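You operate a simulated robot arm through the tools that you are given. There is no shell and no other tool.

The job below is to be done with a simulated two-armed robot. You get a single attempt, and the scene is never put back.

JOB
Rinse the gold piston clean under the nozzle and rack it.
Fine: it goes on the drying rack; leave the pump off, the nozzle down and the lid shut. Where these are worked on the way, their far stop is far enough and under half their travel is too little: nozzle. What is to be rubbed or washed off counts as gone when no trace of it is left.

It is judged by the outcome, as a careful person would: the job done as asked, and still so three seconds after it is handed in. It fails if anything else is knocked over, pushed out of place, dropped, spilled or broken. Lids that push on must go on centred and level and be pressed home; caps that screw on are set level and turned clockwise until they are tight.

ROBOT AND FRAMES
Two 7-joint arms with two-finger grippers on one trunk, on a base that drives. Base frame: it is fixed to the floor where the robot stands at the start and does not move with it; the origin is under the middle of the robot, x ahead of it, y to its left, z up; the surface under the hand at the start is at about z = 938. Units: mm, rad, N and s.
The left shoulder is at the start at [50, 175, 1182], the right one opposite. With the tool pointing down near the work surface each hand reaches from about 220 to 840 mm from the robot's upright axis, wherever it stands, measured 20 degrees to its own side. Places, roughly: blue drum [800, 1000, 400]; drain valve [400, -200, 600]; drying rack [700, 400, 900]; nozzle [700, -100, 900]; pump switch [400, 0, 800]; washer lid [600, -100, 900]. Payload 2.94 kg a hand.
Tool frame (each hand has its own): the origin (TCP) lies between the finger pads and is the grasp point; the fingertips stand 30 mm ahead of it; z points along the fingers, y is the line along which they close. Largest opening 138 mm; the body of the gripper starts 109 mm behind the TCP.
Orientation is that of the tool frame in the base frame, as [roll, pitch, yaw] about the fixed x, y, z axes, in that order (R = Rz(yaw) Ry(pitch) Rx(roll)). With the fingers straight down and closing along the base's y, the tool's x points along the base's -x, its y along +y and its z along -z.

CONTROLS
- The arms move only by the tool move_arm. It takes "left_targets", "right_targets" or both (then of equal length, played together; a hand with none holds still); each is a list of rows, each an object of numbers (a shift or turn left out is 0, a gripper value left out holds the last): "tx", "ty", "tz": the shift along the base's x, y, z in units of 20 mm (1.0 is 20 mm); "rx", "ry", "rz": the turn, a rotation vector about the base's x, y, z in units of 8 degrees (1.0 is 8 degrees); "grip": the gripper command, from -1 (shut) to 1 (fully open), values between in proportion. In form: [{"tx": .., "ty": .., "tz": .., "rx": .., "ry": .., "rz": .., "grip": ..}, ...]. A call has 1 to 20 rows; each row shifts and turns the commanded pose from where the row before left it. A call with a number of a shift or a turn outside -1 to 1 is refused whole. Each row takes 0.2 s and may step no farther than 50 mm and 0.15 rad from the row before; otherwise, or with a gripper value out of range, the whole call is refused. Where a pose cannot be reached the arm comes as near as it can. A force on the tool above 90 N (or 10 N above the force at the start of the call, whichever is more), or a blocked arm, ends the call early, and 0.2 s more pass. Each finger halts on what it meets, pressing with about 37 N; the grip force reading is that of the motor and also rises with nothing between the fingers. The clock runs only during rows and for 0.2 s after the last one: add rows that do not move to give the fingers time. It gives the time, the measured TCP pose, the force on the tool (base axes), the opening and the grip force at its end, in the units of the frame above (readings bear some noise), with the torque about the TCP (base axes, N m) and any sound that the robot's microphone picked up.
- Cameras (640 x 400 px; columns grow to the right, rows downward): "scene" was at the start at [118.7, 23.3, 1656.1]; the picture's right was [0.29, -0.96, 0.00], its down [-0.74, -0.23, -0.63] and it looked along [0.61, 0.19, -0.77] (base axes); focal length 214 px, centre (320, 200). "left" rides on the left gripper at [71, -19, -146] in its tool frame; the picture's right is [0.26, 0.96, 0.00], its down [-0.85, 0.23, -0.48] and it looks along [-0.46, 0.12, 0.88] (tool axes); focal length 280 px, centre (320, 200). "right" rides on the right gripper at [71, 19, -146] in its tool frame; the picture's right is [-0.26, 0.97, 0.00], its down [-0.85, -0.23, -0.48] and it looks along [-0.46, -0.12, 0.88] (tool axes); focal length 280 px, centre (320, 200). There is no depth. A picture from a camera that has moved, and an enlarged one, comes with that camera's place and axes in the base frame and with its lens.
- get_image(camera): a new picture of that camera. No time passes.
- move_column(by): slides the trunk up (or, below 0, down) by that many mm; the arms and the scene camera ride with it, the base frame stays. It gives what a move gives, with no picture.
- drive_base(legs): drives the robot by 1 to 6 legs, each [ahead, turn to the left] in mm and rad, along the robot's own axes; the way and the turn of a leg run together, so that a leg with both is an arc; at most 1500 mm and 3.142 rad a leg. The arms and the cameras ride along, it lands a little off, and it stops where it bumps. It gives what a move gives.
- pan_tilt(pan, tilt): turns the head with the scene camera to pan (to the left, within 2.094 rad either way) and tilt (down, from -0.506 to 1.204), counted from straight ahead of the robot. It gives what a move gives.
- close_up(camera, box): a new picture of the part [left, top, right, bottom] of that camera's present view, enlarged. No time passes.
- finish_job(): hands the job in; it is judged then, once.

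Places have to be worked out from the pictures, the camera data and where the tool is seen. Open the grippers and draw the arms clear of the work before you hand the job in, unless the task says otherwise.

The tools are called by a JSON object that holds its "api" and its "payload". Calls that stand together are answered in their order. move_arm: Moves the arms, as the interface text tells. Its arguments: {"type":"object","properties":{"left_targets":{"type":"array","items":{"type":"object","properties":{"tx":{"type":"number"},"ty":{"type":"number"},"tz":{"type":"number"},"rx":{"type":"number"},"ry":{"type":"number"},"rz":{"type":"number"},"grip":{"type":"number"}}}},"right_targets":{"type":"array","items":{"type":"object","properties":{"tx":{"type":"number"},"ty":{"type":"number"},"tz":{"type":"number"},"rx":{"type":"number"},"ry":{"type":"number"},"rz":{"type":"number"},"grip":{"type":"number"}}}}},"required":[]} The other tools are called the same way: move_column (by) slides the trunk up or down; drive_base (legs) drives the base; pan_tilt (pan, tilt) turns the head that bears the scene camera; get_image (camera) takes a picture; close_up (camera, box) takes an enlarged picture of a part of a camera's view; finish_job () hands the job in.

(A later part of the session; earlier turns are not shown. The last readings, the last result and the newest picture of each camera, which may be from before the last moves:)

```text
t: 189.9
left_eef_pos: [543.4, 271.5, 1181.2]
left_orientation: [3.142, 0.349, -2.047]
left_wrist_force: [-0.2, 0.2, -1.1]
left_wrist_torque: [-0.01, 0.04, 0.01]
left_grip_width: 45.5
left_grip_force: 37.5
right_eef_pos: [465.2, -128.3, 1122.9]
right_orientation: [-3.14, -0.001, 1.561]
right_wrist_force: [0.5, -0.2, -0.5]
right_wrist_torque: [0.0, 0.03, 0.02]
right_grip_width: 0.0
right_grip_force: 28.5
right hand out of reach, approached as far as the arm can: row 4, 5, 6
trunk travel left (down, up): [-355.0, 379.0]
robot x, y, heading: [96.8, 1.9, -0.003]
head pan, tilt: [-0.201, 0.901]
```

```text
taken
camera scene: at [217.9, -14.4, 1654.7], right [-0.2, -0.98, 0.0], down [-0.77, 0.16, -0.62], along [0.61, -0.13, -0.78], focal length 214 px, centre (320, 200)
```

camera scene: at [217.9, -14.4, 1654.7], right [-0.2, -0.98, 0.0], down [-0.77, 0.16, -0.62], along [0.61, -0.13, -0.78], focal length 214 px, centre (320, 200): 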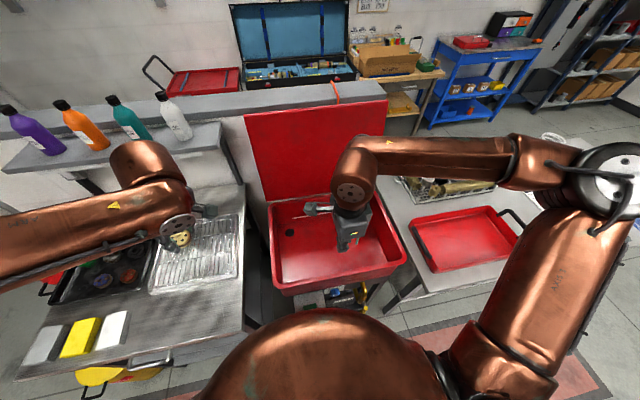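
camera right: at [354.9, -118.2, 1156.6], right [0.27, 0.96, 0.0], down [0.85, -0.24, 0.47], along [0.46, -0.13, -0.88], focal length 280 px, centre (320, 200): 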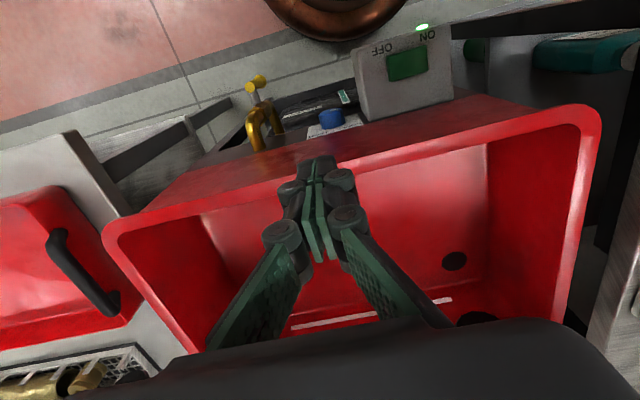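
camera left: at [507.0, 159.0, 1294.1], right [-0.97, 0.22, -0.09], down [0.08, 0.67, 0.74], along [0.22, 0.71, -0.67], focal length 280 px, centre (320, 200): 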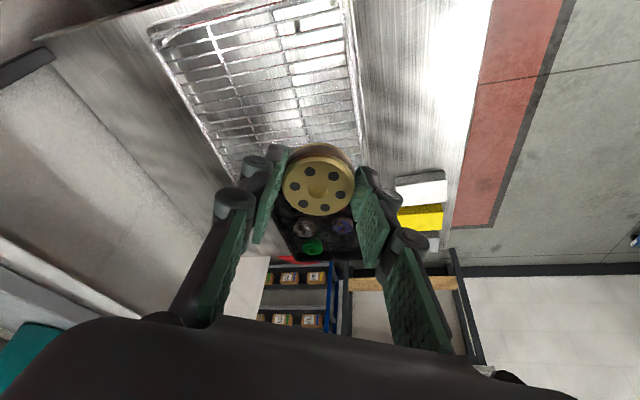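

The elbow still will not come in. Earlier the arm worked well after being tucked high and close to the body with this same yaw, so I go back to that tucked pose and start again from there.

{"api": "move_arm", "payload": {"right_targets": [{"tx": -0.4, "ty": -0.4, "tz": 1}, {"tx": -0.4, "ty": -0.4, "tz": 1}, {"tx": -0.4, "ty": -0.4, "tz": 1}, {"tx": -0.4, "ty": -0.4, "tz": 1}, {"tx": -0.4, "ty": -0.4, "tz": 1}, {"tx": -0.4, "ty": -0.4, "tz": 1}, {"tx": -0.4, "ty": -0.4, "tz": 1}, {"tx": -0.4, "ty": -0.4, "tz": 1}, {"tx": -0.4, "ty": -0.3, "tz": 1}, {"tx": -0.4, "tz": 1}, {"tx": -0.4, "tz": 1}, {"tx": -0.4, "tz": 1}, {"tx": -0.4, "tz": 0.5}]}}

{"api": "get_image", "payload": {"camera": "scene"}}

{"api": "get_image", "payload": {"camera": "right"}}

```text
t: 192.8
left_eef_pos: [542.0, 270.3, 1182.3]
left_orientation: [-3.14, 0.349, -2.045]
left_wrist_force: [0.7, 0.0, -1.1]
left_wrist_torque: [-0.01, -0.01, -0.03]
left_grip_width: 45.7
left_grip_force: 37.8
right_eef_pos: [360.0, -198.9, 1373.0]
right_orientation: [-3.14, -0.002, 1.564]
right_wrist_force: [-0.3, -0.9, 0.0]
right_wrist_torque: [-0.01, 0.0, 0.01]
right_grip_width: 0.0
right_grip_force: 29.0
trunk travel left (down, up): [-355.0, 379.0]
robot x, y, heading: [97.2, 2.6, -0.005]
head pan, tilt: [-0.201, 0.901]
```

```text
taken
camera scene: at [216.4, -14.3, 1654.8], right [-0.2, -0.98, 0.0], down [-0.77, 0.16, -0.62], along [0.61, -0.13, -0.78], focal length 214 px, centre (320, 200)
```

scene: 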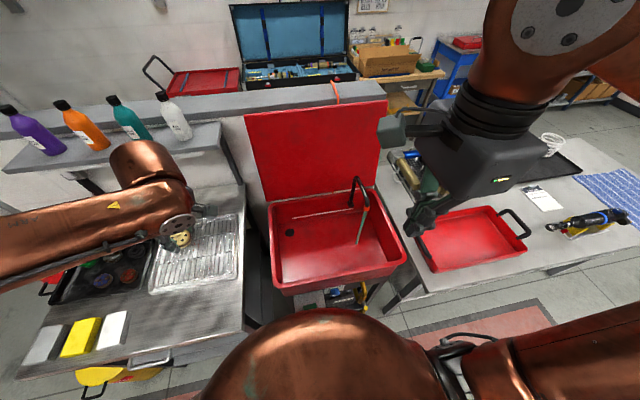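

```text
taken
camera right: at [380.4, -128.0, 1518.3], right [0.96, -0.27, 0.0], down [-0.24, -0.85, 0.48], along [-0.13, -0.46, -0.88], focal length 280 px, centre (320, 200)
```

right: 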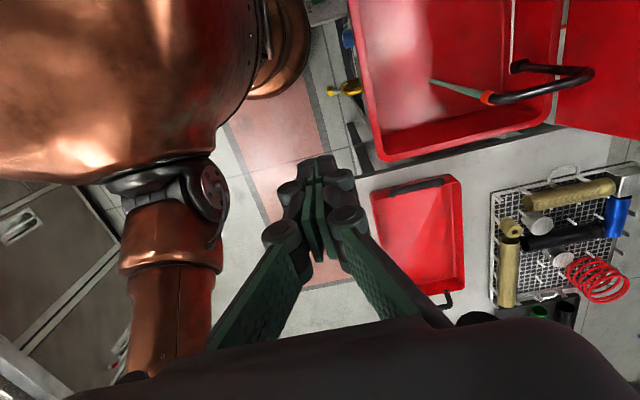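

The shoulder looks flipped compared with before. It flipped when the hand went far out to the right, so I retrace that way out and come back along the original lower path.

{"api": "move_arm", "payload": {"right_targets": [{"tx": 0.21, "ty": -0.675, "tz": -0.4, "rz": 0.9375}, {"tx": 0.21, "ty": -0.675, "tz": -0.4, "rz": 0.9375}, {"tx": 0.21, "ty": -0.675, "tz": -0.4, "rz": 0.9375}, {"tx": 0.21, "ty": -0.675, "tz": -0.4, "rz": 0.9375}, {"tx": 0.21, "ty": -0.675, "tz": -0.4, "rz": 0.9375}, {"tx": 0.21, "ty": -0.675, "tz": -0.4, "rz": 0.9375}, {"tx": 0.21, "ty": -0.675, "tz": -0.4, "rz": 0.9375}, {"tx": 0.21, "ty": -0.675, "tz": -0.4, "rz": 0.9375}, {"tx": 0.21, "ty": -0.675, "tz": -0.4, "rz": 0.9375}, {"tx": 0.21, "ty": -0.675, "tz": -0.4, "rz": 0.9375}, {"tx": 0.21, "ty": -0.675, "tz": -0.4, "rz": 0.9375}, {"tx": 0.21, "ty": -0.675, "tz": -0.4, "rz": 0.9375}]}}

{"api": "move_arm", "payload": {"right_targets": [{"ty": -1, "tz": -0.4}, {"ty": -1, "tz": -0.4}, {"ty": -1, "tz": -0.4}, {"ty": -1, "tz": -0.4}, {"ty": -1, "tz": -0.4}, {"ty": -1, "tz": -0.4}, {"ty": -1, "tz": -0.4}, {"ty": -1, "tz": -0.4}]}}

{"api": "get_image", "payload": {"camera": "scene"}}

{"api": "get_image", "payload": {"camera": "right"}}

```text
t: 195.3
left_eef_pos: [544.2, 270.7, 1181.8]
left_orientation: [3.142, 0.351, -2.046]
left_wrist_force: [0.1, -0.2, -0.9]
left_wrist_torque: [0.01, -0.02, 0.04]
left_grip_width: 45.9
left_grip_force: 37.6
right_eef_pos: [411.9, -361.1, 1276.9]
right_orientation: [-3.139, -0.001, 3.136]
right_wrist_force: [0.0, -0.3, -1.0]
right_wrist_torque: [0.02, 0.0, -0.02]
right_grip_width: 0.0
right_grip_force: 29.1
trunk travel left (down, up): [-355.0, 379.0]
robot x, y, heading: [98.5, -0.9, -0.004]
head pan, tilt: [-0.201, 0.901]
```

```text
t: 197.2
left_eef_pos: [543.2, 269.9, 1182.7]
left_orientation: [3.142, 0.351, -2.045]
left_wrist_force: [0.2, -0.4, -0.6]
left_wrist_torque: [0.03, 0.07, 0.03]
left_grip_width: 45.7
left_grip_force: 37.3
right_eef_pos: [412.0, -522.1, 1209.5]
right_orientation: [-3.142, -0.003, 3.133]
right_wrist_force: [-0.2, -0.4, 0.2]
right_wrist_torque: [0.06, -0.01, 0.02]
right_grip_width: 0.2
right_grip_force: 28.5
trunk travel left (down, up): [-355.0, 379.0]
robot x, y, heading: [97.1, 0.8, -0.005]
head pan, tilt: [-0.201, 0.901]
```

```text
taken
camera scene: at [218.2, -17.3, 1654.7], right [-0.2, -0.98, 0.0], down [-0.77, 0.16, -0.62], along [0.61, -0.13, -0.78], focal length 214 px, centre (320, 200)
```

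scene: 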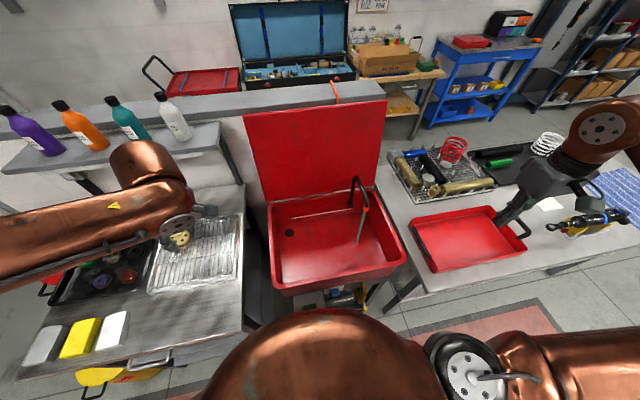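

```text
taken
camera right: at [342.3, -502.6, 1355.7], right [0.27, 0.96, 0.0], down [0.85, -0.24, 0.47], along [0.45, -0.13, -0.88], focal length 280 px, centre (320, 200)
```

right: 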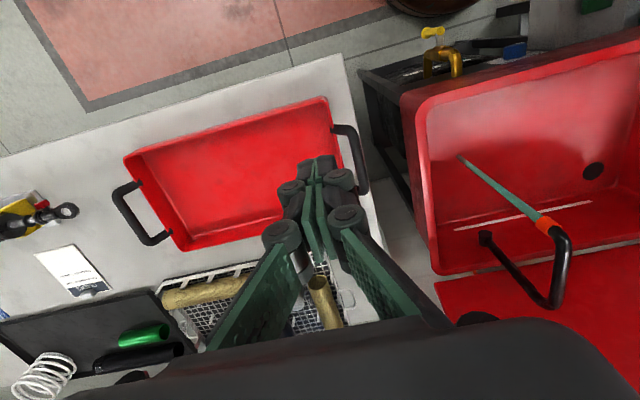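

The shoulder looks as it did then. Now I come back along the original path at z≈1227.

{"api": "move_arm", "payload": {"right_targets": [{"tx": -0.5, "ty": 0.9, "tz": 0.85}, {"ty": 1}, {"ty": 1}, {"ty": 1}, {"ty": 1}, {"ty": 1}]}}

{"api": "get_image", "payload": {"camera": "scene"}}

{"api": "move_arm", "payload": {"right_targets": [{"ty": 1}, {"ty": 1}, {"ty": 1}, {"ty": 1}, {"ty": 1}, {"ty": 1}, {"ty": 1}, {"ty": 1}, {"ty": 1}, {"ty": 1}, {"ty": 1}, {"ty": 1}]}}

{"api": "get_image", "payload": {"camera": "scene"}}

```text
t: 198.6
left_eef_pos: [542.7, 271.5, 1181.0]
left_orientation: [-3.141, 0.348, -2.044]
left_wrist_force: [0.3, 0.4, -0.5]
left_wrist_torque: [-0.02, 0.05, -0.02]
left_grip_width: 45.5
left_grip_force: 37.0
right_eef_pos: [401.7, -401.5, 1229.1]
right_orientation: [-3.141, -0.002, 3.132]
right_wrist_force: [1.3, 0.1, -0.5]
right_wrist_torque: [-0.01, 0.02, 0.01]
right_grip_width: 0.0
right_grip_force: 28.4
trunk travel left (down, up): [-355.0, 379.0]
robot x, y, heading: [97.1, 1.2, -0.003]
head pan, tilt: [-0.201, 0.901]
```

```text
taken
camera scene: at [217.5, -14.2, 1654.7], right [-0.2, -0.98, 0.0], down [-0.77, 0.16, -0.62], along [0.61, -0.13, -0.78], focal length 214 px, centre (320, 200)
```

scene: 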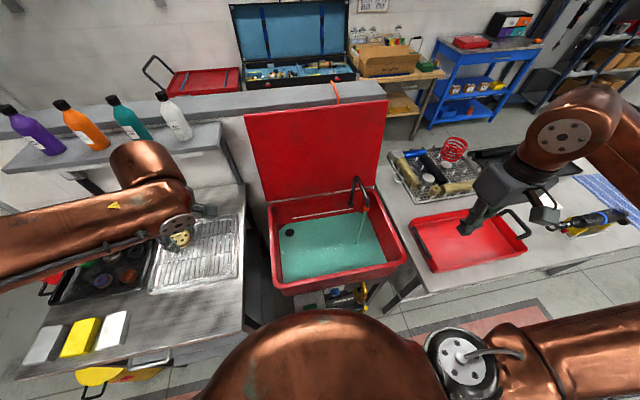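

```text
t: 201.2
left_eef_pos: [542.3, 272.6, 1181.8]
left_orientation: [-3.14, 0.35, -2.045]
left_wrist_force: [-0.1, -0.3, -0.4]
left_wrist_torque: [-0.05, 0.03, 0.07]
left_grip_width: 45.5
left_grip_force: 36.9
right_eef_pos: [401.5, -161.0, 1229.0]
right_orientation: [-3.139, -0.001, 3.134]
right_wrist_force: [1.1, 0.0, 0.6]
right_wrist_torque: [-0.04, -0.01, -0.01]
right_grip_width: 0.1
right_grip_force: 28.3
trunk travel left (down, up): [-355.0, 379.0]
robot x, y, heading: [104.7, 2.8, -0.008]
head pan, tilt: [-0.201, 0.901]
```

```text
taken
camera scene: at [217.4, -13.0, 1654.8], right [-0.2, -0.98, 0.0], down [-0.77, 0.16, -0.62], along [0.61, -0.13, -0.78], focal length 214 px, centre (320, 200)
```

scene: 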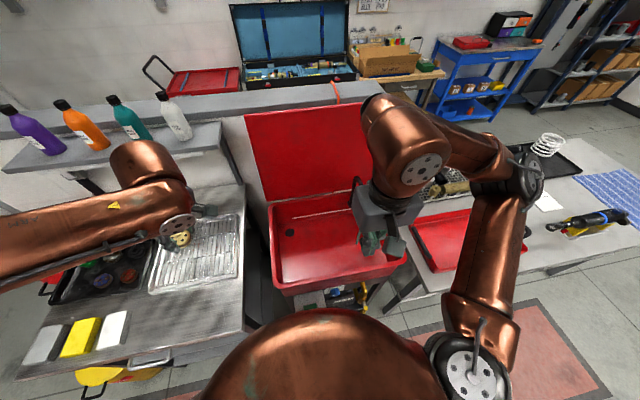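

The arm is back in its good configuration. Now to the OFF end of the pump switch: above [401, −32], then down.

{"api": "move_arm", "payload": {"right_targets": [{"ty": 0.8, "tz": -0.7}, {"ty": 0.8, "tz": -0.7}, {"ty": 0.8, "tz": -0.7}, {"ty": 0.8, "tz": -0.7}, {"ty": 0.8, "tz": -0.7}, {"ty": 0.8, "tz": -0.7}, {"ty": 0.8, "tz": -0.7}, {"ty": 0.8, "tz": -0.7}, {"tz": -1}, {"tz": -1}, {"tz": -1}, {"tz": -1}, {"tz": -1}, {"tz": -1}, {"tz": -1}, {"tz": -1}, {"tz": -1}, {"tz": -1}, {"tz": -1}, {}]}}

{"api": "get_image", "payload": {"camera": "right"}}

```text
t: 205.3
left_eef_pos: [542.1, 272.5, 1180.5]
left_orientation: [-3.14, 0.351, -2.045]
left_wrist_force: [0.0, 0.2, -1.1]
left_wrist_torque: [0.0, 0.05, -0.01]
left_grip_width: 45.5
left_grip_force: 36.7
right_eef_pos: [400.8, -34.8, 898.3]
right_orientation: [-3.141, 0.0, 3.133]
right_wrist_force: [0.1, 0.4, -0.3]
right_wrist_torque: [0.05, 0.01, 0.0]
right_grip_width: 0.0
right_grip_force: 28.2
trunk travel left (down, up): [-355.0, 379.0]
robot x, y, heading: [97.6, -0.8, -0.009]
head pan, tilt: [-0.201, 0.901]
```

```text
taken
camera right: at [330.5, -14.2, 1043.1], right [0.27, 0.96, 0.0], down [0.85, -0.24, 0.48], along [0.46, -0.13, -0.88], focal length 280 px, centre (320, 200)
```

right: 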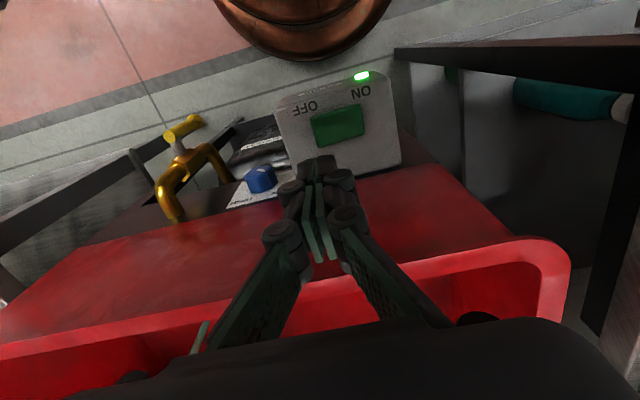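

Lamp still green (on). The fingertip is over the OFF end; I shift 4 mm inward, go down and press gently.

{"api": "move_arm", "payload": {"right_targets": [{"ty": 0.2, "tz": -1}, {"tz": -1}, {"tz": -1}, {"tz": -1}, {"tz": -0.8}, {"tz": -0.25}, {}]}}

{"api": "get_image", "payload": {"camera": "right"}}

```text
t: 206.9
left_eef_pos: [541.8, 270.9, 1181.9]
left_orientation: [-3.141, 0.348, -2.043]
left_wrist_force: [-0.8, 0.1, -0.9]
left_wrist_torque: [0.02, -0.01, -0.02]
left_grip_width: 45.7
left_grip_force: 37.3
right_eef_pos: [401.6, -30.4, 796.7]
right_orientation: [-3.14, -0.002, 3.134]
right_wrist_force: [0.3, -0.4, 0.8]
right_wrist_torque: [-0.01, 0.0, 0.01]
right_grip_width: 0.1
right_grip_force: 28.7
trunk travel left (down, up): [-355.0, 379.0]
robot x, y, heading: [99.6, -1.4, -0.007]
head pan, tilt: [-0.201, 0.901]
```

```text
taken
camera right: at [330.7, -10.2, 942.0], right [0.27, 0.96, 0.0], down [0.85, -0.24, 0.48], along [0.46, -0.13, -0.88], focal length 280 px, centre (320, 200)
```

right: 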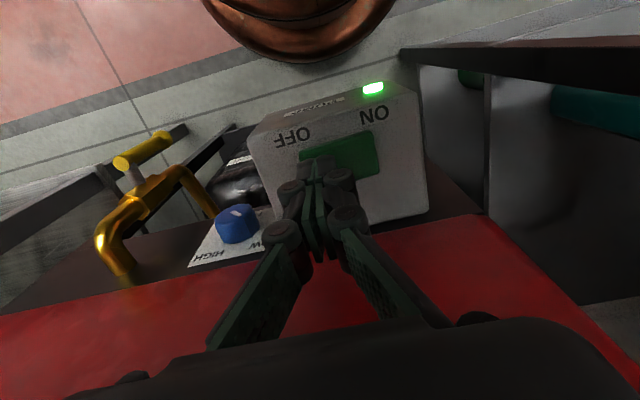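

Just above contact. Pressing in small steps.

{"api": "move_arm", "payload": {"right_targets": [{"tz": -0.2}, {"tz": -0.2}, {}]}}

{"api": "close_up", "payload": {"camera": "right", "box": [230, 60, 450, 240]}}

```text
t: 207.8
left_eef_pos: [542.2, 270.7, 1181.6]
left_orientation: [-3.14, 0.348, -2.046]
left_wrist_force: [0.2, -0.1, -1.9]
left_wrist_torque: [0.01, 0.04, 0.01]
left_grip_width: 45.5
left_grip_force: 37.2
right_eef_pos: [400.5, -30.6, 789.2]
right_orientation: [-3.139, -0.001, 3.135]
right_wrist_force: [0.2, -6.3, 26.3]
right_wrist_torque: [0.03, -0.02, -0.06]
right_grip_width: 0.2
right_grip_force: 28.6
trunk travel left (down, up): [-355.0, 379.0]
robot x, y, heading: [101.0, -0.5, -0.004]
head pan, tilt: [-0.201, 0.901]
```

```text
2.22 times, centred on (340, 150) of right
camera zoom: at [330.3, -10.6, 935.0], right [0.27, 0.96, 0.0], down [0.85, -0.24, 0.48], along [0.46, -0.13, -0.88], focal length 623 px, centre (276, 311)
```

zoom: 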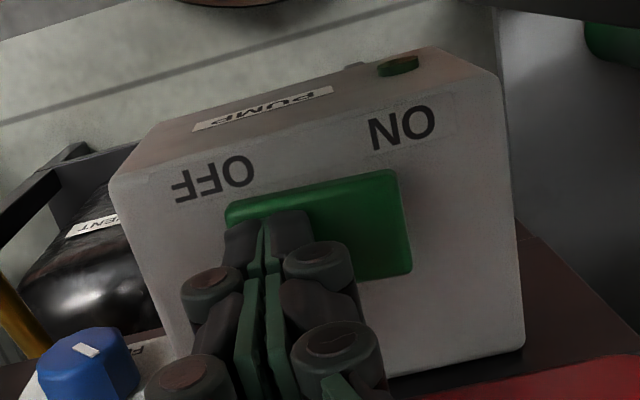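

The lamp is out – pump off. I raise the right hand and move it to a neutral tucked spot, avoiding the far-right region.

{"api": "move_arm", "payload": {"right_targets": [{"tz": 0.5}, {"tz": 1}, {"tz": 1}, {"tz": 1}, {"tz": 1}, {"tz": 1}, {"tz": 1}, {"tz": 1}, {"tz": 1}, {"tz": 1}, {"tz": 1}, {"tz": 1}, {"tz": 1}, {"tz": 1}, {"tz": 1}, {"tz": 1}, {"tz": 1}]}}

{"api": "move_arm", "payload": {"right_targets": [{"tx": 0.3, "ty": -1, "tz": 0.7}, {"tx": 0.3, "ty": -1, "tz": 0.7}, {"tx": 0.3, "ty": -1, "tz": 0.7}, {"tx": 0.3, "ty": -1, "tz": 0.7}, {"tx": 0.3, "ty": -1, "tz": 0.7}, {"tx": 0.3, "ty": -1, "tz": 0.7}, {"tx": 0.3, "ty": -1, "tz": 0.7}, {"tx": 0.3, "ty": -1, "tz": 0.7}, {"tx": 0.3, "ty": -1, "tz": 0.7}, {"tx": 0.3, "ty": -1, "tz": 0.7}]}}

{"api": "get_image", "payload": {"camera": "scene"}}

{"api": "get_image", "payload": {"camera": "left"}}

```text
t: 211.3
left_eef_pos: [542.4, 271.9, 1182.4]
left_orientation: [-3.139, 0.349, -2.046]
left_wrist_force: [-0.2, 0.7, -1.3]
left_wrist_torque: [0.04, 0.04, -0.01]
left_grip_width: 45.6
left_grip_force: 36.9
right_eef_pos: [400.5, -30.4, 1119.1]
right_orientation: [-3.141, -0.001, 3.132]
right_wrist_force: [0.2, -1.0, -0.8]
right_wrist_torque: [0.01, -0.03, -0.01]
right_grip_width: 0.0
right_grip_force: 28.4
trunk travel left (down, up): [-355.0, 379.0]
robot x, y, heading: [94.5, -0.2, -0.005]
head pan, tilt: [-0.201, 0.901]
```

```text
t: 213.6
left_eef_pos: [542.2, 270.2, 1181.7]
left_orientation: [-3.14, 0.349, -2.045]
left_wrist_force: [-0.1, 0.3, -0.8]
left_wrist_torque: [0.0, 0.0, 0.01]
left_grip_width: 45.8
left_grip_force: 37.1
right_eef_pos: [458.7, -232.2, 1258.8]
right_orientation: [-3.141, -0.002, 3.134]
right_wrist_force: [0.2, -0.2, -0.3]
right_wrist_torque: [0.01, 0.01, -0.02]
right_grip_width: 0.0
right_grip_force: 28.4
trunk travel left (down, up): [-355.0, 379.0]
robot x, y, heading: [95.3, -1.3, -0.004]
head pan, tilt: [-0.201, 0.901]
```

```text
taken
camera scene: at [216.1, -15.2, 1654.9], right [-0.2, -0.98, 0.0], down [-0.77, 0.16, -0.62], along [0.61, -0.13, -0.78], focal length 214 px, centre (320, 200)
```

scene: 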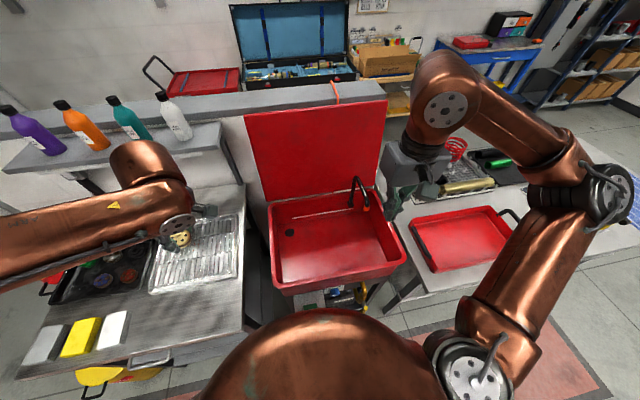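

```text
taken
camera left: at [506.3, 158.2, 1294.5], right [-0.97, 0.22, -0.09], down [0.08, 0.67, 0.74], along [0.22, 0.71, -0.67], focal length 280 px, centre (320, 200)
```

left: 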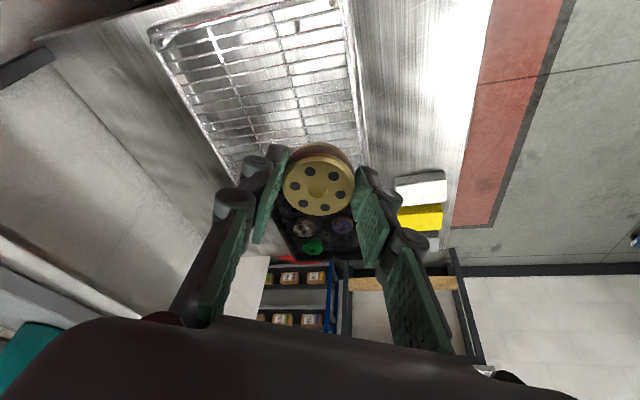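

Pump is off and the stream has stopped. Let me zoom in on the piston in this bench light before racking.

{"api": "close_up", "payload": {"camera": "left", "box": [260, 120, 380, 230]}}

{"api": "close_up", "payload": {"camera": "scene", "box": [130, 200, 250, 310]}}

```text
3.64 times, centred on (320, 175) of left
camera zoom: at [506.3, 158.2, 1294.5], right [-0.97, 0.22, -0.09], down [0.08, 0.67, 0.74], along [0.22, 0.71, -0.67], focal length 1020 px, centre (320, 291)
```

zoom: 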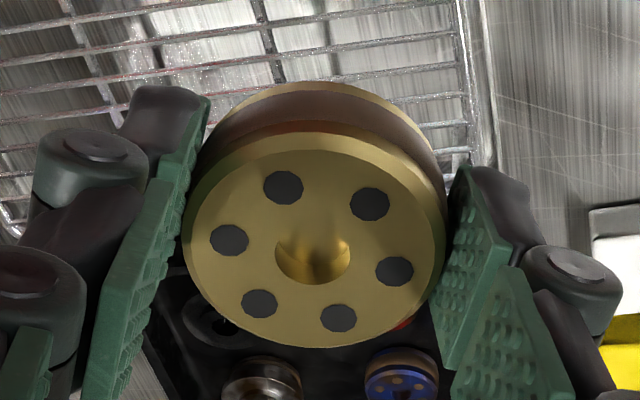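

```text
3.64 times, centred on (190, 255) of scene
camera zoom: at [216.1, -15.2, 1654.9], right [-0.2, -0.98, 0.0], down [-0.77, 0.16, -0.62], along [0.61, -0.13, -0.78], focal length 780 px, centre (793, 0)
```

zoom: 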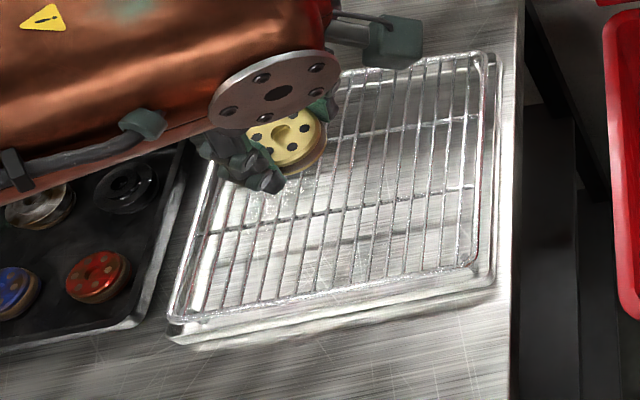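

It is clean everywhere (the brown band is part of every piston). Now I bring it over the middle of the rack, reducing the tilt to 10° so the piston is level as when it was gripped.

{"api": "move_arm", "payload": {"left_targets": [{"tx": 0.94, "ty": 0.98, "rx": -0.222, "ry": 0.114}, {"tx": 0.94, "ty": 0.98, "rx": -0.222, "ry": 0.114}, {"tx": 0.94, "ty": 0.98, "rx": -0.222, "ry": 0.114}, {"tx": 0.94, "ty": 0.98, "rx": -0.222, "ry": 0.114}, {"tx": 0.94, "ty": 0.98, "rx": -0.222, "ry": 0.114}, {"tz": -1}, {"tz": -1}, {"tz": -1}, {"tz": -1}, {"tz": -1}]}}

{"api": "get_image", "payload": {"camera": "left"}}

{"api": "get_image", "payload": {"camera": "scene"}}

```text
t: 215.8
left_eef_pos: [637.2, 371.5, 1080.1]
left_orientation: [-3.141, 0.175, -2.045]
left_wrist_force: [0.5, 0.1, -0.9]
left_wrist_torque: [-0.01, 0.01, -0.02]
left_grip_width: 45.7
left_grip_force: 37.3
right_eef_pos: [460.2, -229.7, 1259.8]
right_orientation: [-3.14, -0.003, 3.133]
right_wrist_force: [0.3, -0.3, -0.5]
right_wrist_torque: [0.02, 0.01, -0.02]
right_grip_width: 0.0
right_grip_force: 28.3
trunk travel left (down, up): [-355.0, 379.0]
robot x, y, heading: [95.5, 4.8, 0.002]
head pan, tilt: [-0.201, 0.901]
```

```text
taken
camera left: at [611.4, 276.4, 1212.0], right [-0.98, 0.21, -0.05], down [0.14, 0.78, 0.62], along [0.17, 0.59, -0.79], focal length 280 px, centre (320, 200)
```

left: 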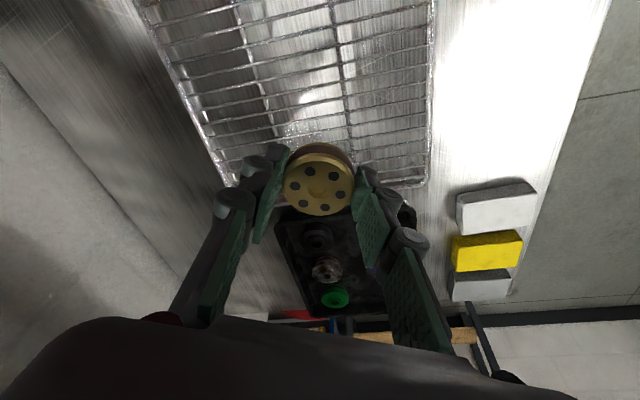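

```text
taken
camera scene: at [217.5, -13.9, 1654.7], right [-0.2, -0.98, 0.0], down [-0.77, 0.16, -0.62], along [0.61, -0.13, -0.78], focal length 214 px, centre (320, 200)
```

scene: 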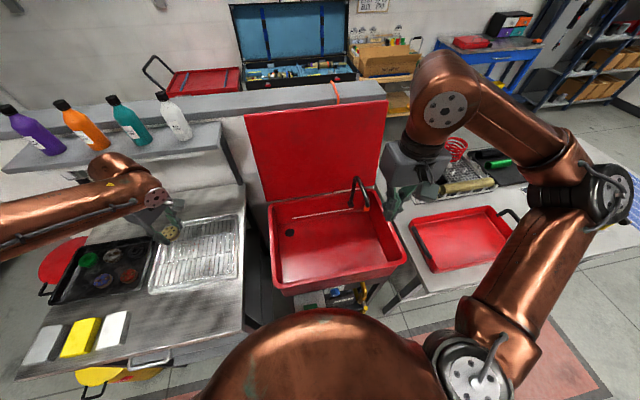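

The drop point projects well inside the rack. I lower to about z = 985, then approach contact slowly.

{"api": "move_arm", "payload": {"left_targets": [{"tz": -1}, {"tz": -1}, {"tz": -1}, {"tz": -1}, {"tz": -0.8}, {}]}}

{"api": "get_image", "payload": {"camera": "left"}}

{"api": "close_up", "payload": {"camera": "scene", "box": [120, 190, 250, 310]}}

```text
t: 217.2
left_eef_pos: [636.5, 370.0, 985.8]
left_orientation: [-3.14, 0.175, -2.046]
left_wrist_force: [-0.3, -0.3, -0.7]
left_wrist_torque: [0.0, 0.01, 0.02]
left_grip_width: 45.5
left_grip_force: 36.8
right_eef_pos: [461.2, -229.4, 1259.7]
right_orientation: [-3.14, -0.002, 3.131]
right_wrist_force: [0.0, -0.2, -0.1]
right_wrist_torque: [0.03, 0.04, 0.02]
right_grip_width: 0.0
right_grip_force: 28.5
trunk travel left (down, up): [-355.0, 379.0]
robot x, y, heading: [96.1, -0.3, -0.005]
head pan, tilt: [-0.201, 0.901]
```

```text
taken
camera left: at [610.2, 276.0, 1116.6], right [-0.98, 0.21, -0.05], down [0.14, 0.78, 0.62], along [0.17, 0.59, -0.79], focal length 280 px, centre (320, 200)
```

left: 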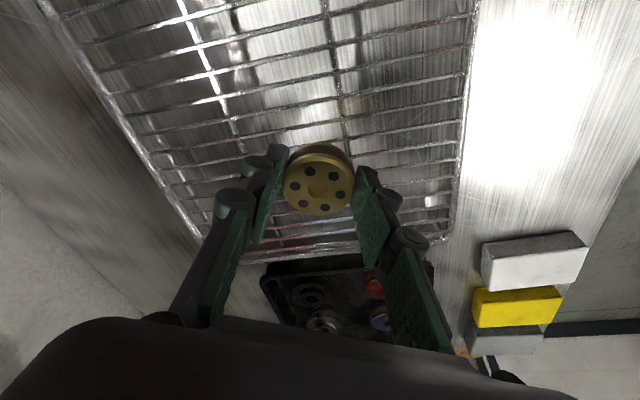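

```text
3.33 times, centred on (185, 250) of scene
camera zoom: at [216.8, -14.4, 1654.8], right [-0.2, -0.98, 0.0], down [-0.77, 0.16, -0.62], along [0.61, -0.13, -0.78], focal length 715 px, centre (770, 33)
```

zoom: 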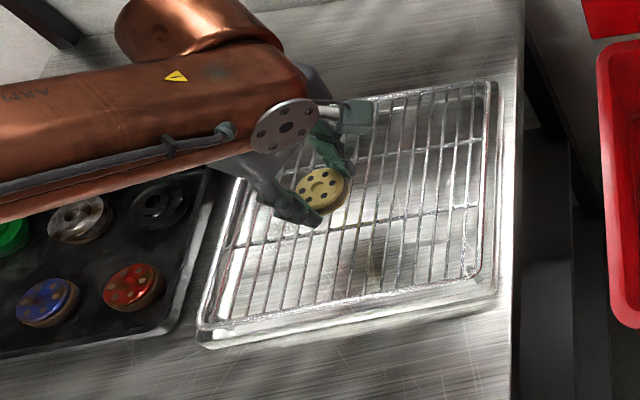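

Lowering in small steps to find the rack surface.

{"api": "move_arm", "payload": {"left_targets": [{"tz": -0.5}, {"tz": -0.5}, {"tz": -0.4}, {}]}}

{"api": "move_arm", "payload": {"left_targets": [{"tz": -0.25}, {"tz": -0.2}, {}]}}

{"api": "get_image", "payload": {"camera": "left"}}

```text
t: 218.2
left_eef_pos: [637.1, 368.9, 958.2]
left_orientation: [-3.14, 0.174, -2.045]
left_wrist_force: [0.3, -0.1, -1.2]
left_wrist_torque: [-0.03, 0.0, 0.0]
left_grip_width: 45.6
left_grip_force: 37.1
right_eef_pos: [460.1, -230.2, 1259.5]
right_orientation: [-3.14, -0.002, 3.133]
right_wrist_force: [-0.4, 0.4, 0.3]
right_wrist_torque: [0.01, -0.04, -0.01]
right_grip_width: 0.0
right_grip_force: 28.0
trunk travel left (down, up): [-355.0, 379.0]
robot x, y, heading: [97.0, 1.5, -0.002]
head pan, tilt: [-0.201, 0.901]
```

```text
t: 218.9
left_eef_pos: [636.8, 369.0, 953.4]
left_orientation: [-3.133, 0.183, -2.044]
left_wrist_force: [-2.1, 9.1, 44.3]
left_wrist_torque: [0.5, 0.51, -0.01]
left_grip_width: 45.7
left_grip_force: 36.9
right_eef_pos: [456.3, -230.1, 1259.9]
right_orientation: [-3.142, 0.003, 3.135]
right_wrist_force: [-0.2, 0.3, 0.0]
right_wrist_torque: [0.0, 0.0, 0.0]
right_grip_width: 0.0
right_grip_force: 28.5
trunk travel left (down, up): [-355.0, 379.0]
robot x, y, heading: [99.4, -0.8, -0.007]
head pan, tilt: [-0.201, 0.901]
```

```text
taken
camera left: at [609.6, 275.5, 1083.9], right [-0.98, 0.21, -0.06], down [0.13, 0.77, 0.62], along [0.17, 0.6, -0.78], focal length 280 px, centre (320, 200)
```

left: 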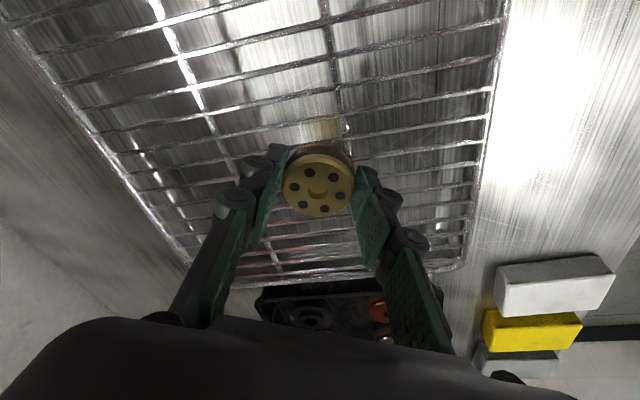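

Contact at z≈954 (44 N). I relax the downward push by 4 mm, then open the fingers a little.

{"api": "move_arm", "payload": {"left_targets": [{"tz": 0.18}, {}, {"grip": -0.2}, {}, {}]}}

{"api": "get_image", "payload": {"camera": "left"}}

```text
t: 220.2
left_eef_pos: [636.7, 370.3, 950.6]
left_orientation: [-3.141, 0.173, -2.045]
left_wrist_force: [1.6, 2.1, 15.5]
left_wrist_torque: [-0.12, -0.13, 0.1]
left_grip_width: 57.9
left_grip_force: 3.3
right_eef_pos: [459.3, -230.4, 1259.6]
right_orientation: [-3.141, -0.002, 3.132]
right_wrist_force: [0.2, -0.3, -1.7]
right_wrist_torque: [0.0, 0.03, -0.02]
right_grip_width: 0.0
right_grip_force: 27.8
trunk travel left (down, up): [-355.0, 379.0]
robot x, y, heading: [98.4, -2.8, -0.003]
head pan, tilt: [-0.201, 0.901]
```

```text
taken
camera left: at [609.7, 275.7, 1082.6], right [-0.98, 0.21, -0.05], down [0.14, 0.78, 0.62], along [0.17, 0.59, -0.79], focal length 280 px, centre (320, 200)
```

left: 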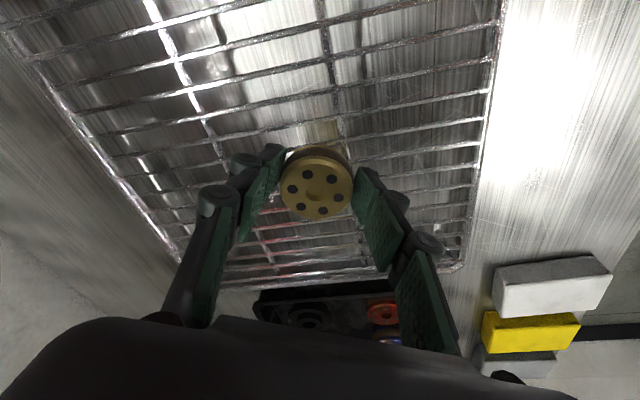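

The piston is released and standing on the rack. I open a bit more and raise the hand straight up.

{"api": "move_arm", "payload": {"left_targets": [{"tz": 0.15, "grip": 0.05}, {}, {"tz": 0.4}, {"tz": 0.6}, {"tz": 1}, {"tz": 1}, {"tz": 1}, {"tz": 1}, {"tz": 1}]}}

{"api": "get_image", "payload": {"camera": "left"}}

{"api": "close_up", "payload": {"camera": "scene", "box": [120, 190, 250, 310]}}

```text
t: 222.2
left_eef_pos: [635.8, 369.2, 1075.8]
left_orientation: [-3.139, 0.175, -2.045]
left_wrist_force: [0.0, 0.1, 0.0]
left_wrist_torque: [0.03, 0.0, 0.0]
left_grip_width: 72.7
left_grip_force: 0.0
right_eef_pos: [459.6, -230.9, 1259.3]
right_orientation: [-3.14, -0.002, 3.135]
right_wrist_force: [-0.7, -0.4, 0.1]
right_wrist_torque: [0.0, 0.01, -0.01]
right_grip_width: 0.0
right_grip_force: 28.5
trunk travel left (down, up): [-355.0, 379.0]
robot x, y, heading: [100.6, -0.5, -0.002]
head pan, tilt: [-0.201, 0.901]
```

```text
taken
camera left: at [610.5, 276.2, 1206.6], right [-0.98, 0.21, -0.05], down [0.14, 0.78, 0.62], along [0.17, 0.59, -0.79], focal length 280 px, centre (320, 200)
```

left: 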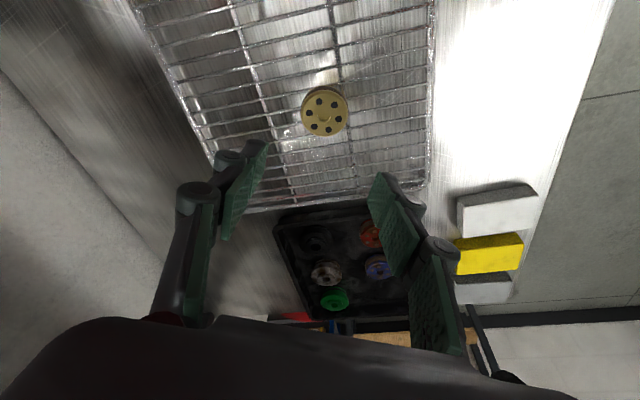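

```text
3.33 times, centred on (185, 250) of scene
camera zoom: at [216.6, -14.5, 1654.8], right [-0.2, -0.98, 0.0], down [-0.77, 0.16, -0.62], along [0.61, -0.13, -0.78], focal length 715 px, centre (770, 33)
```

zoom: 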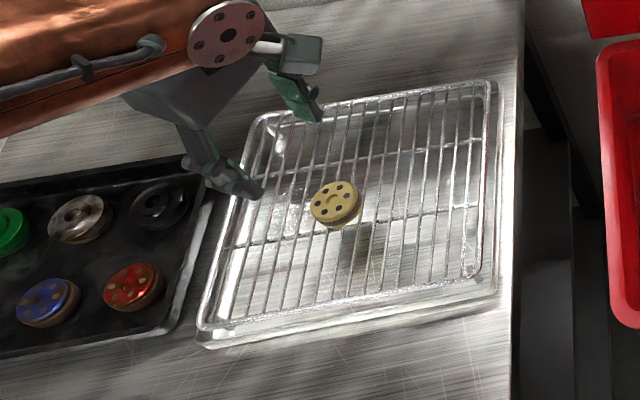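

The piston sits flat on the rack. I tuck the left arm up and back, and bring the right hand over the nozzle's front pipe for folding it down.

{"api": "move_arm", "payload": {"left_targets": [{"tz": 1}, {"tz": 1}, {"tz": 1}, {"tz": 1}, {"tx": -0.8, "tz": 1}, {"tx": -0.8, "tz": 1}, {"tx": -0.8, "tz": 1}, {"tx": -0.8, "tz": 1}, {"tx": -0.8, "tz": 1}, {"tx": -0.8, "tz": 1}, {"tx": -0.8, "tz": 1}, {"tx": -0.8, "tz": 1}, {"tx": -0.8}, {"tx": -0.8}], "right_targets": [{"tx": 0.8, "ty": -0.14, "tz": -0.3, "grip": -0.4}, {"tx": 0.8, "ty": -0.14, "tz": -0.3}, {"tx": 0.8, "ty": -0.14, "tz": -0.3}, {"tx": 0.8, "ty": -0.14, "tz": -0.3}, {"tx": 0.8, "ty": -0.14, "tz": -0.3}, {"tx": 0.8, "ty": -0.14, "tz": -0.3}, {"tx": 0.8, "ty": -0.14, "tz": -0.3}, {"tx": 0.8, "ty": -0.14, "tz": -0.3}, {"tx": 0.8, "ty": -0.14, "tz": -0.3}, {"tx": 0.8, "ty": -0.14, "tz": -0.3}, {"tx": 0.8, "ty": -0.14, "tz": -0.3}, {"tx": 0.8, "ty": -0.14, "tz": -0.3}, {"tx": 0.8, "ty": -0.14, "tz": -0.3}, {"tx": 0.8, "ty": -0.14, "tz": -0.3}]}}

{"api": "get_image", "payload": {"camera": "scene"}}

{"api": "get_image", "payload": {"camera": "right"}}

```text
t: 225.2
left_eef_pos: [477.2, 369.9, 1314.0]
left_orientation: [3.14, 0.175, -2.046]
left_wrist_force: [0.2, 1.1, -0.2]
left_wrist_torque: [0.01, 0.01, -0.01]
left_grip_width: 72.4
left_grip_force: 0.0
right_eef_pos: [685.9, -267.9, 1174.9]
right_orientation: [-3.141, -0.002, 3.135]
right_wrist_force: [-0.1, 0.3, -0.3]
right_wrist_torque: [0.03, 0.03, -0.01]
right_grip_width: 41.1
right_grip_force: 0.0
trunk travel left (down, up): [-355.0, 379.0]
robot x, y, heading: [98.7, 5.0, -0.001]
head pan, tilt: [-0.201, 0.901]
```

```text
taken
camera scene: at [216.7, -14.1, 1654.8], right [-0.2, -0.98, 0.0], down [-0.77, 0.16, -0.62], along [0.61, -0.13, -0.78], focal length 214 px, centre (320, 200)
```

scene: 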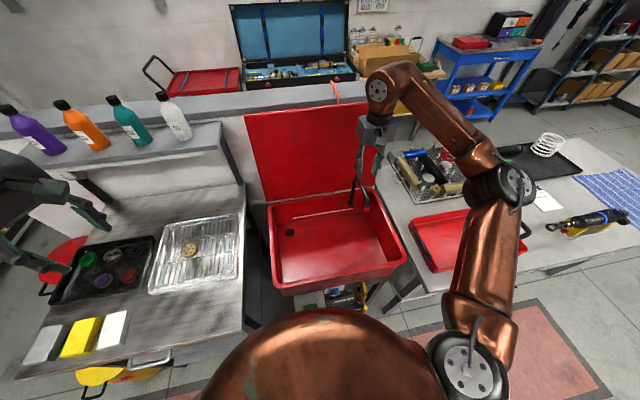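

```text
taken
camera right: at [615.2, -248.3, 1319.6], right [0.27, 0.96, 0.0], down [0.85, -0.24, 0.48], along [0.46, -0.13, -0.88], focal length 280 px, centre (320, 200)
```

right: 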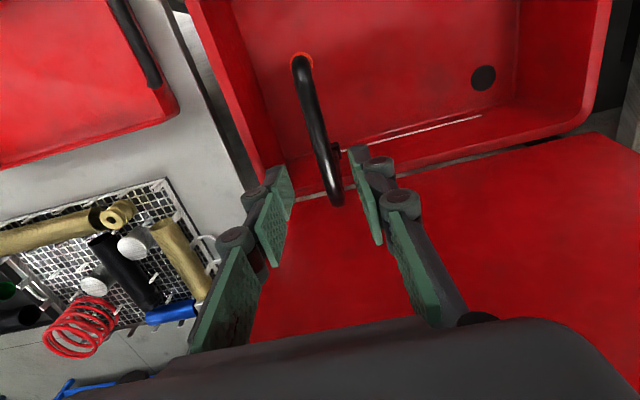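

Aligned over the pipe. I lower about 98 mm and close on it.

{"api": "move_arm", "payload": {"right_targets": [{"ty": -0.05, "tz": -1}, {"ty": -0.05, "tz": -1}, {"tz": -1}, {"tz": -1}, {"tz": -0.9}, {}, {"grip": -1}, {}, {}, {}, {}]}}

{"api": "get_image", "payload": {"camera": "right"}}

```text
t: 227.6
left_eef_pos: [476.7, 372.4, 1314.2]
left_orientation: [-3.139, 0.173, -2.044]
left_wrist_force: [-1.0, -0.2, 0.2]
left_wrist_torque: [-0.05, 0.0, 0.0]
left_grip_width: 72.3
left_grip_force: 0.0
right_eef_pos: [684.5, -269.2, 1075.0]
right_orientation: [-3.141, -0.002, 3.136]
right_wrist_force: [-4.9, 17.5, -12.1]
right_wrist_torque: [0.08, -0.19, 0.02]
right_grip_width: 14.1
right_grip_force: 40.8
trunk travel left (down, up): [-355.0, 379.0]
robot x, y, heading: [96.0, -0.7, -0.001]
head pan, tilt: [-0.201, 0.901]
```

```text
taken
camera right: at [615.2, -248.8, 1221.1], right [0.27, 0.96, 0.0], down [0.85, -0.23, 0.47], along [0.46, -0.13, -0.88], focal length 280 px, centre (320, 200)
```

right: 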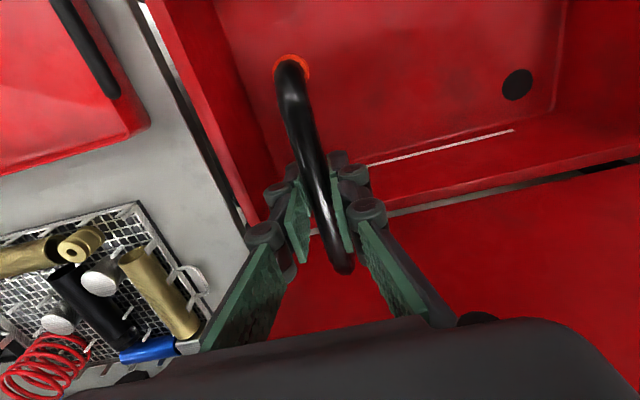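

Gripped (14 mm). I swing the nozzle back down along the same arc, first half.

{"api": "move_arm", "payload": {"right_targets": [{"ty": 0.84, "tz": -0.035}, {"ty": 0.835, "tz": -0.11}, {"ty": 0.825, "tz": -0.185}, {"ty": 0.8, "tz": -0.25}, {"ty": 0.78, "tz": -0.325}, {"ty": 0.745, "tz": -0.39}, {"ty": 0.71, "tz": -0.45}, {"ty": 0.67, "tz": -0.515}, {"ty": 0.62, "tz": -0.565}, {}]}}

{"api": "get_image", "payload": {"camera": "right"}}

```text
t: 229.8
left_eef_pos: [478.4, 368.6, 1316.1]
left_orientation: [3.141, 0.174, -2.047]
left_wrist_force: [-0.3, 0.4, -0.1]
left_wrist_torque: [-0.01, 0.01, -0.02]
left_grip_width: 72.4
left_grip_force: 0.2
right_eef_pos: [685.8, -136.2, 1019.6]
right_orientation: [-3.14, -0.003, 3.132]
right_wrist_force: [5.6, -9.0, -7.5]
right_wrist_torque: [-0.24, 0.25, 0.03]
right_grip_width: 15.2
right_grip_force: 40.3
trunk travel left (down, up): [-355.0, 379.0]
robot x, y, heading: [96.0, -0.4, -0.008]
head pan, tilt: [-0.201, 0.901]
```

```text
taken
camera right: at [615.9, -115.5, 1164.9], right [0.27, 0.96, 0.0], down [0.85, -0.24, 0.47], along [0.46, -0.13, -0.88], focal length 280 px, centre (320, 200)
```

right: 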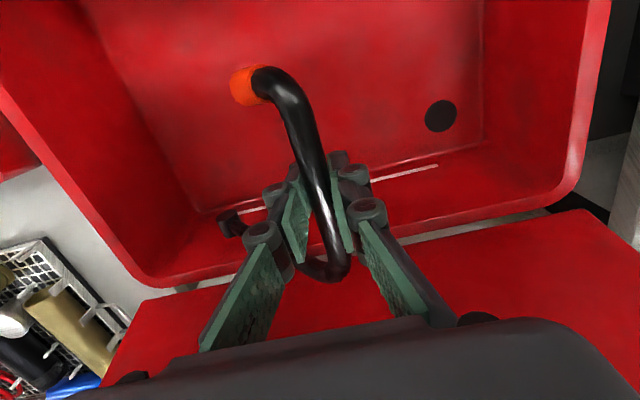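

Forces are low; halfway down. Second half of the arc to the down position.

{"api": "move_arm", "payload": {"right_targets": [{"ty": 0.565, "tz": -0.62}, {"ty": 0.515, "tz": -0.67}, {"ty": 0.45, "tz": -0.71}, {"ty": 0.39, "tz": -0.745}, {"ty": 0.325, "tz": -0.78}, {"ty": 0.25, "tz": -0.8}, {"ty": 0.185, "tz": -0.825}, {"ty": 0.11, "tz": -0.835}, {"ty": 0.03, "tz": -0.5}, {}]}}

{"api": "get_image", "payload": {"camera": "right"}}

```text
t: 231.9
left_eef_pos: [478.0, 368.0, 1314.2]
left_orientation: [-3.141, 0.172, -2.045]
left_wrist_force: [0.1, -0.4, -0.1]
left_wrist_torque: [0.0, 0.0, 0.02]
left_grip_width: 72.3
left_grip_force: 0.0
right_eef_pos: [684.8, -79.1, 890.3]
right_orientation: [-3.14, -0.002, 3.131]
right_wrist_force: [10.5, -6.5, -0.5]
right_wrist_torque: [-0.24, -0.18, -0.1]
right_grip_width: 14.8
right_grip_force: 40.9
trunk travel left (down, up): [-355.0, 379.0]
robot x, y, heading: [99.4, -0.4, -0.003]
head pan, tilt: [-0.201, 0.901]
```

```text
taken
camera right: at [615.6, -59.1, 1035.1], right [0.27, 0.96, 0.0], down [0.85, -0.24, 0.48], along [0.46, -0.13, -0.88], focal length 280 px, centre (320, 200)
```

right: 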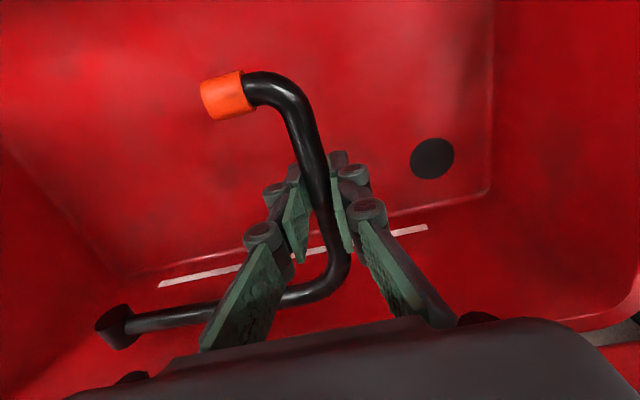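

It is back to where it was originally. I nudge down a few mm to confirm it is on its lower stop.

{"api": "move_arm", "payload": {"right_targets": [{"tz": -0.2}, {"tz": -0.1}, {}]}}

```text
t: 232.8
left_eef_pos: [477.9, 368.6, 1314.2]
left_orientation: [3.141, 0.174, -2.045]
left_wrist_force: [-1.0, -0.2, 1.0]
left_wrist_torque: [-0.04, -0.01, -0.01]
left_grip_width: 72.5
left_grip_force: 0.0
right_eef_pos: [686.4, -79.8, 883.8]
right_orientation: [-3.141, 0.0, 3.134]
right_wrist_force: [12.5, -7.8, 6.4]
right_wrist_torque: [-0.17, 0.26, -0.13]
right_grip_width: 15.1
right_grip_force: 40.7
trunk travel left (down, up): [-355.0, 379.0]
robot x, y, heading: [95.9, -0.3, -0.001]
head pan, tilt: [-0.201, 0.901]
```

{"api": "move_arm", "payload": {"right_targets": [{"tz": -0.2}, {"tz": -0.2}, {}]}}

{"api": "get_image", "payload": {"camera": "right"}}

```text
t: 233.6
left_eef_pos: [477.1, 368.5, 1315.0]
left_orientation: [3.141, 0.175, -2.044]
left_wrist_force: [-0.5, -0.6, 0.4]
left_wrist_torque: [-0.03, 0.0, 0.01]
left_grip_width: 72.3
left_grip_force: 0.1
right_eef_pos: [683.2, -79.0, 872.0]
right_orientation: [-3.138, -0.008, 3.137]
right_wrist_force: [0.7, -5.5, -0.8]
right_wrist_torque: [0.03, 0.04, -0.15]
right_grip_width: 14.2
right_grip_force: 37.6
trunk travel left (down, up): [-355.0, 379.0]
robot x, y, heading: [96.5, 3.1, 0.001]
head pan, tilt: [-0.201, 0.901]
```

```text
taken
camera right: at [613.8, -58.6, 1018.7], right [0.27, 0.96, 0.0], down [0.85, -0.23, 0.47], along [0.45, -0.13, -0.88], focal length 280 px, centre (320, 200)
```

right: 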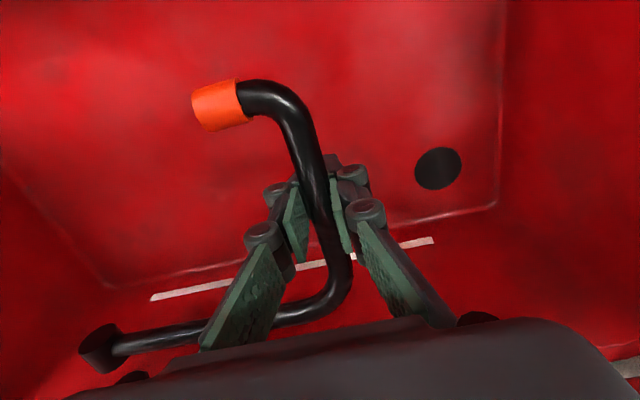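

The fingers slid along the pipe while it stayed put: the nozzle is on its lower stop, tip at the original place. I release and raise the hand.

{"api": "move_arm", "payload": {"right_targets": [{"ty": -0.1, "grip": -0.4}, {}, {}, {"tz": 0.6}, {"tz": 1}, {"tz": 1}, {"tz": 1}, {"tz": 1}, {"tz": 1}, {"tz": 1}, {"tz": 1}, {"tz": 1}, {"tz": 1}, {"tz": 1}, {"tz": 1}, {"tz": 1}, {"tz": 1}, {"tz": 1}, {"tz": 1}]}}

{"api": "get_image", "payload": {"camera": "right"}}

{"api": "get_image", "payload": {"camera": "scene"}}

```text
t: 237.6
left_eef_pos: [475.4, 369.4, 1315.0]
left_orientation: [-3.141, 0.175, -2.045]
left_wrist_force: [0.3, 0.6, -0.4]
left_wrist_torque: [0.03, -0.02, 0.01]
left_grip_width: 72.4
left_grip_force: 0.1
right_eef_pos: [684.5, -79.3, 1189.4]
right_orientation: [-3.141, -0.002, 3.136]
right_wrist_force: [0.8, 0.1, -0.2]
right_wrist_torque: [-0.01, 0.01, 0.0]
right_grip_width: 41.4
right_grip_force: 0.0
trunk travel left (down, up): [-355.0, 379.0]
robot x, y, heading: [101.3, 0.4, -0.01]
head pan, tilt: [-0.201, 0.901]
```

```text
taken
camera right: at [614.5, -59.7, 1334.0], right [0.27, 0.96, 0.0], down [0.85, -0.24, 0.48], along [0.46, -0.13, -0.88], focal length 280 px, centre (320, 200)
```

right: 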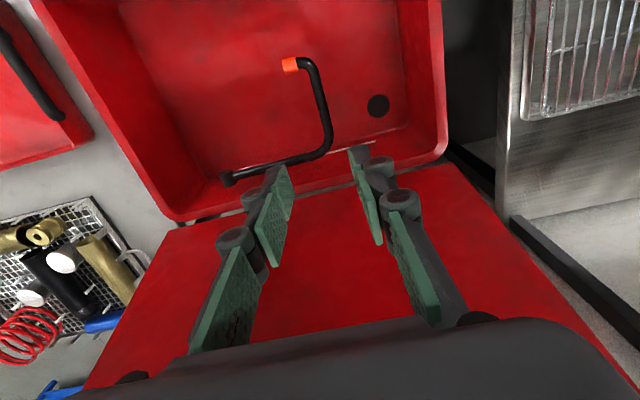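

```text
taken
camera scene: at [216.5, -13.9, 1654.9], right [-0.2, -0.98, 0.0], down [-0.77, 0.16, -0.62], along [0.61, -0.13, -0.78], focal length 214 px, centre (320, 200)
```

scene: 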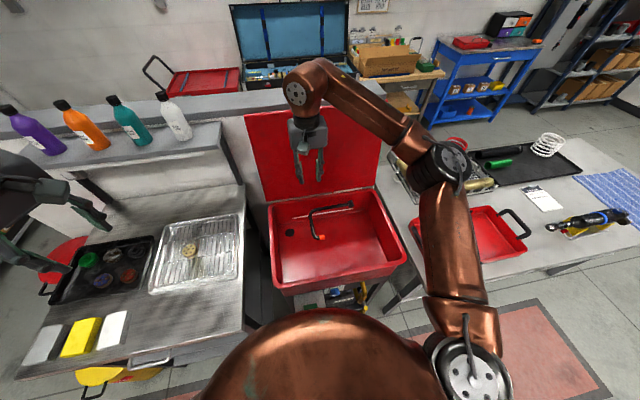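

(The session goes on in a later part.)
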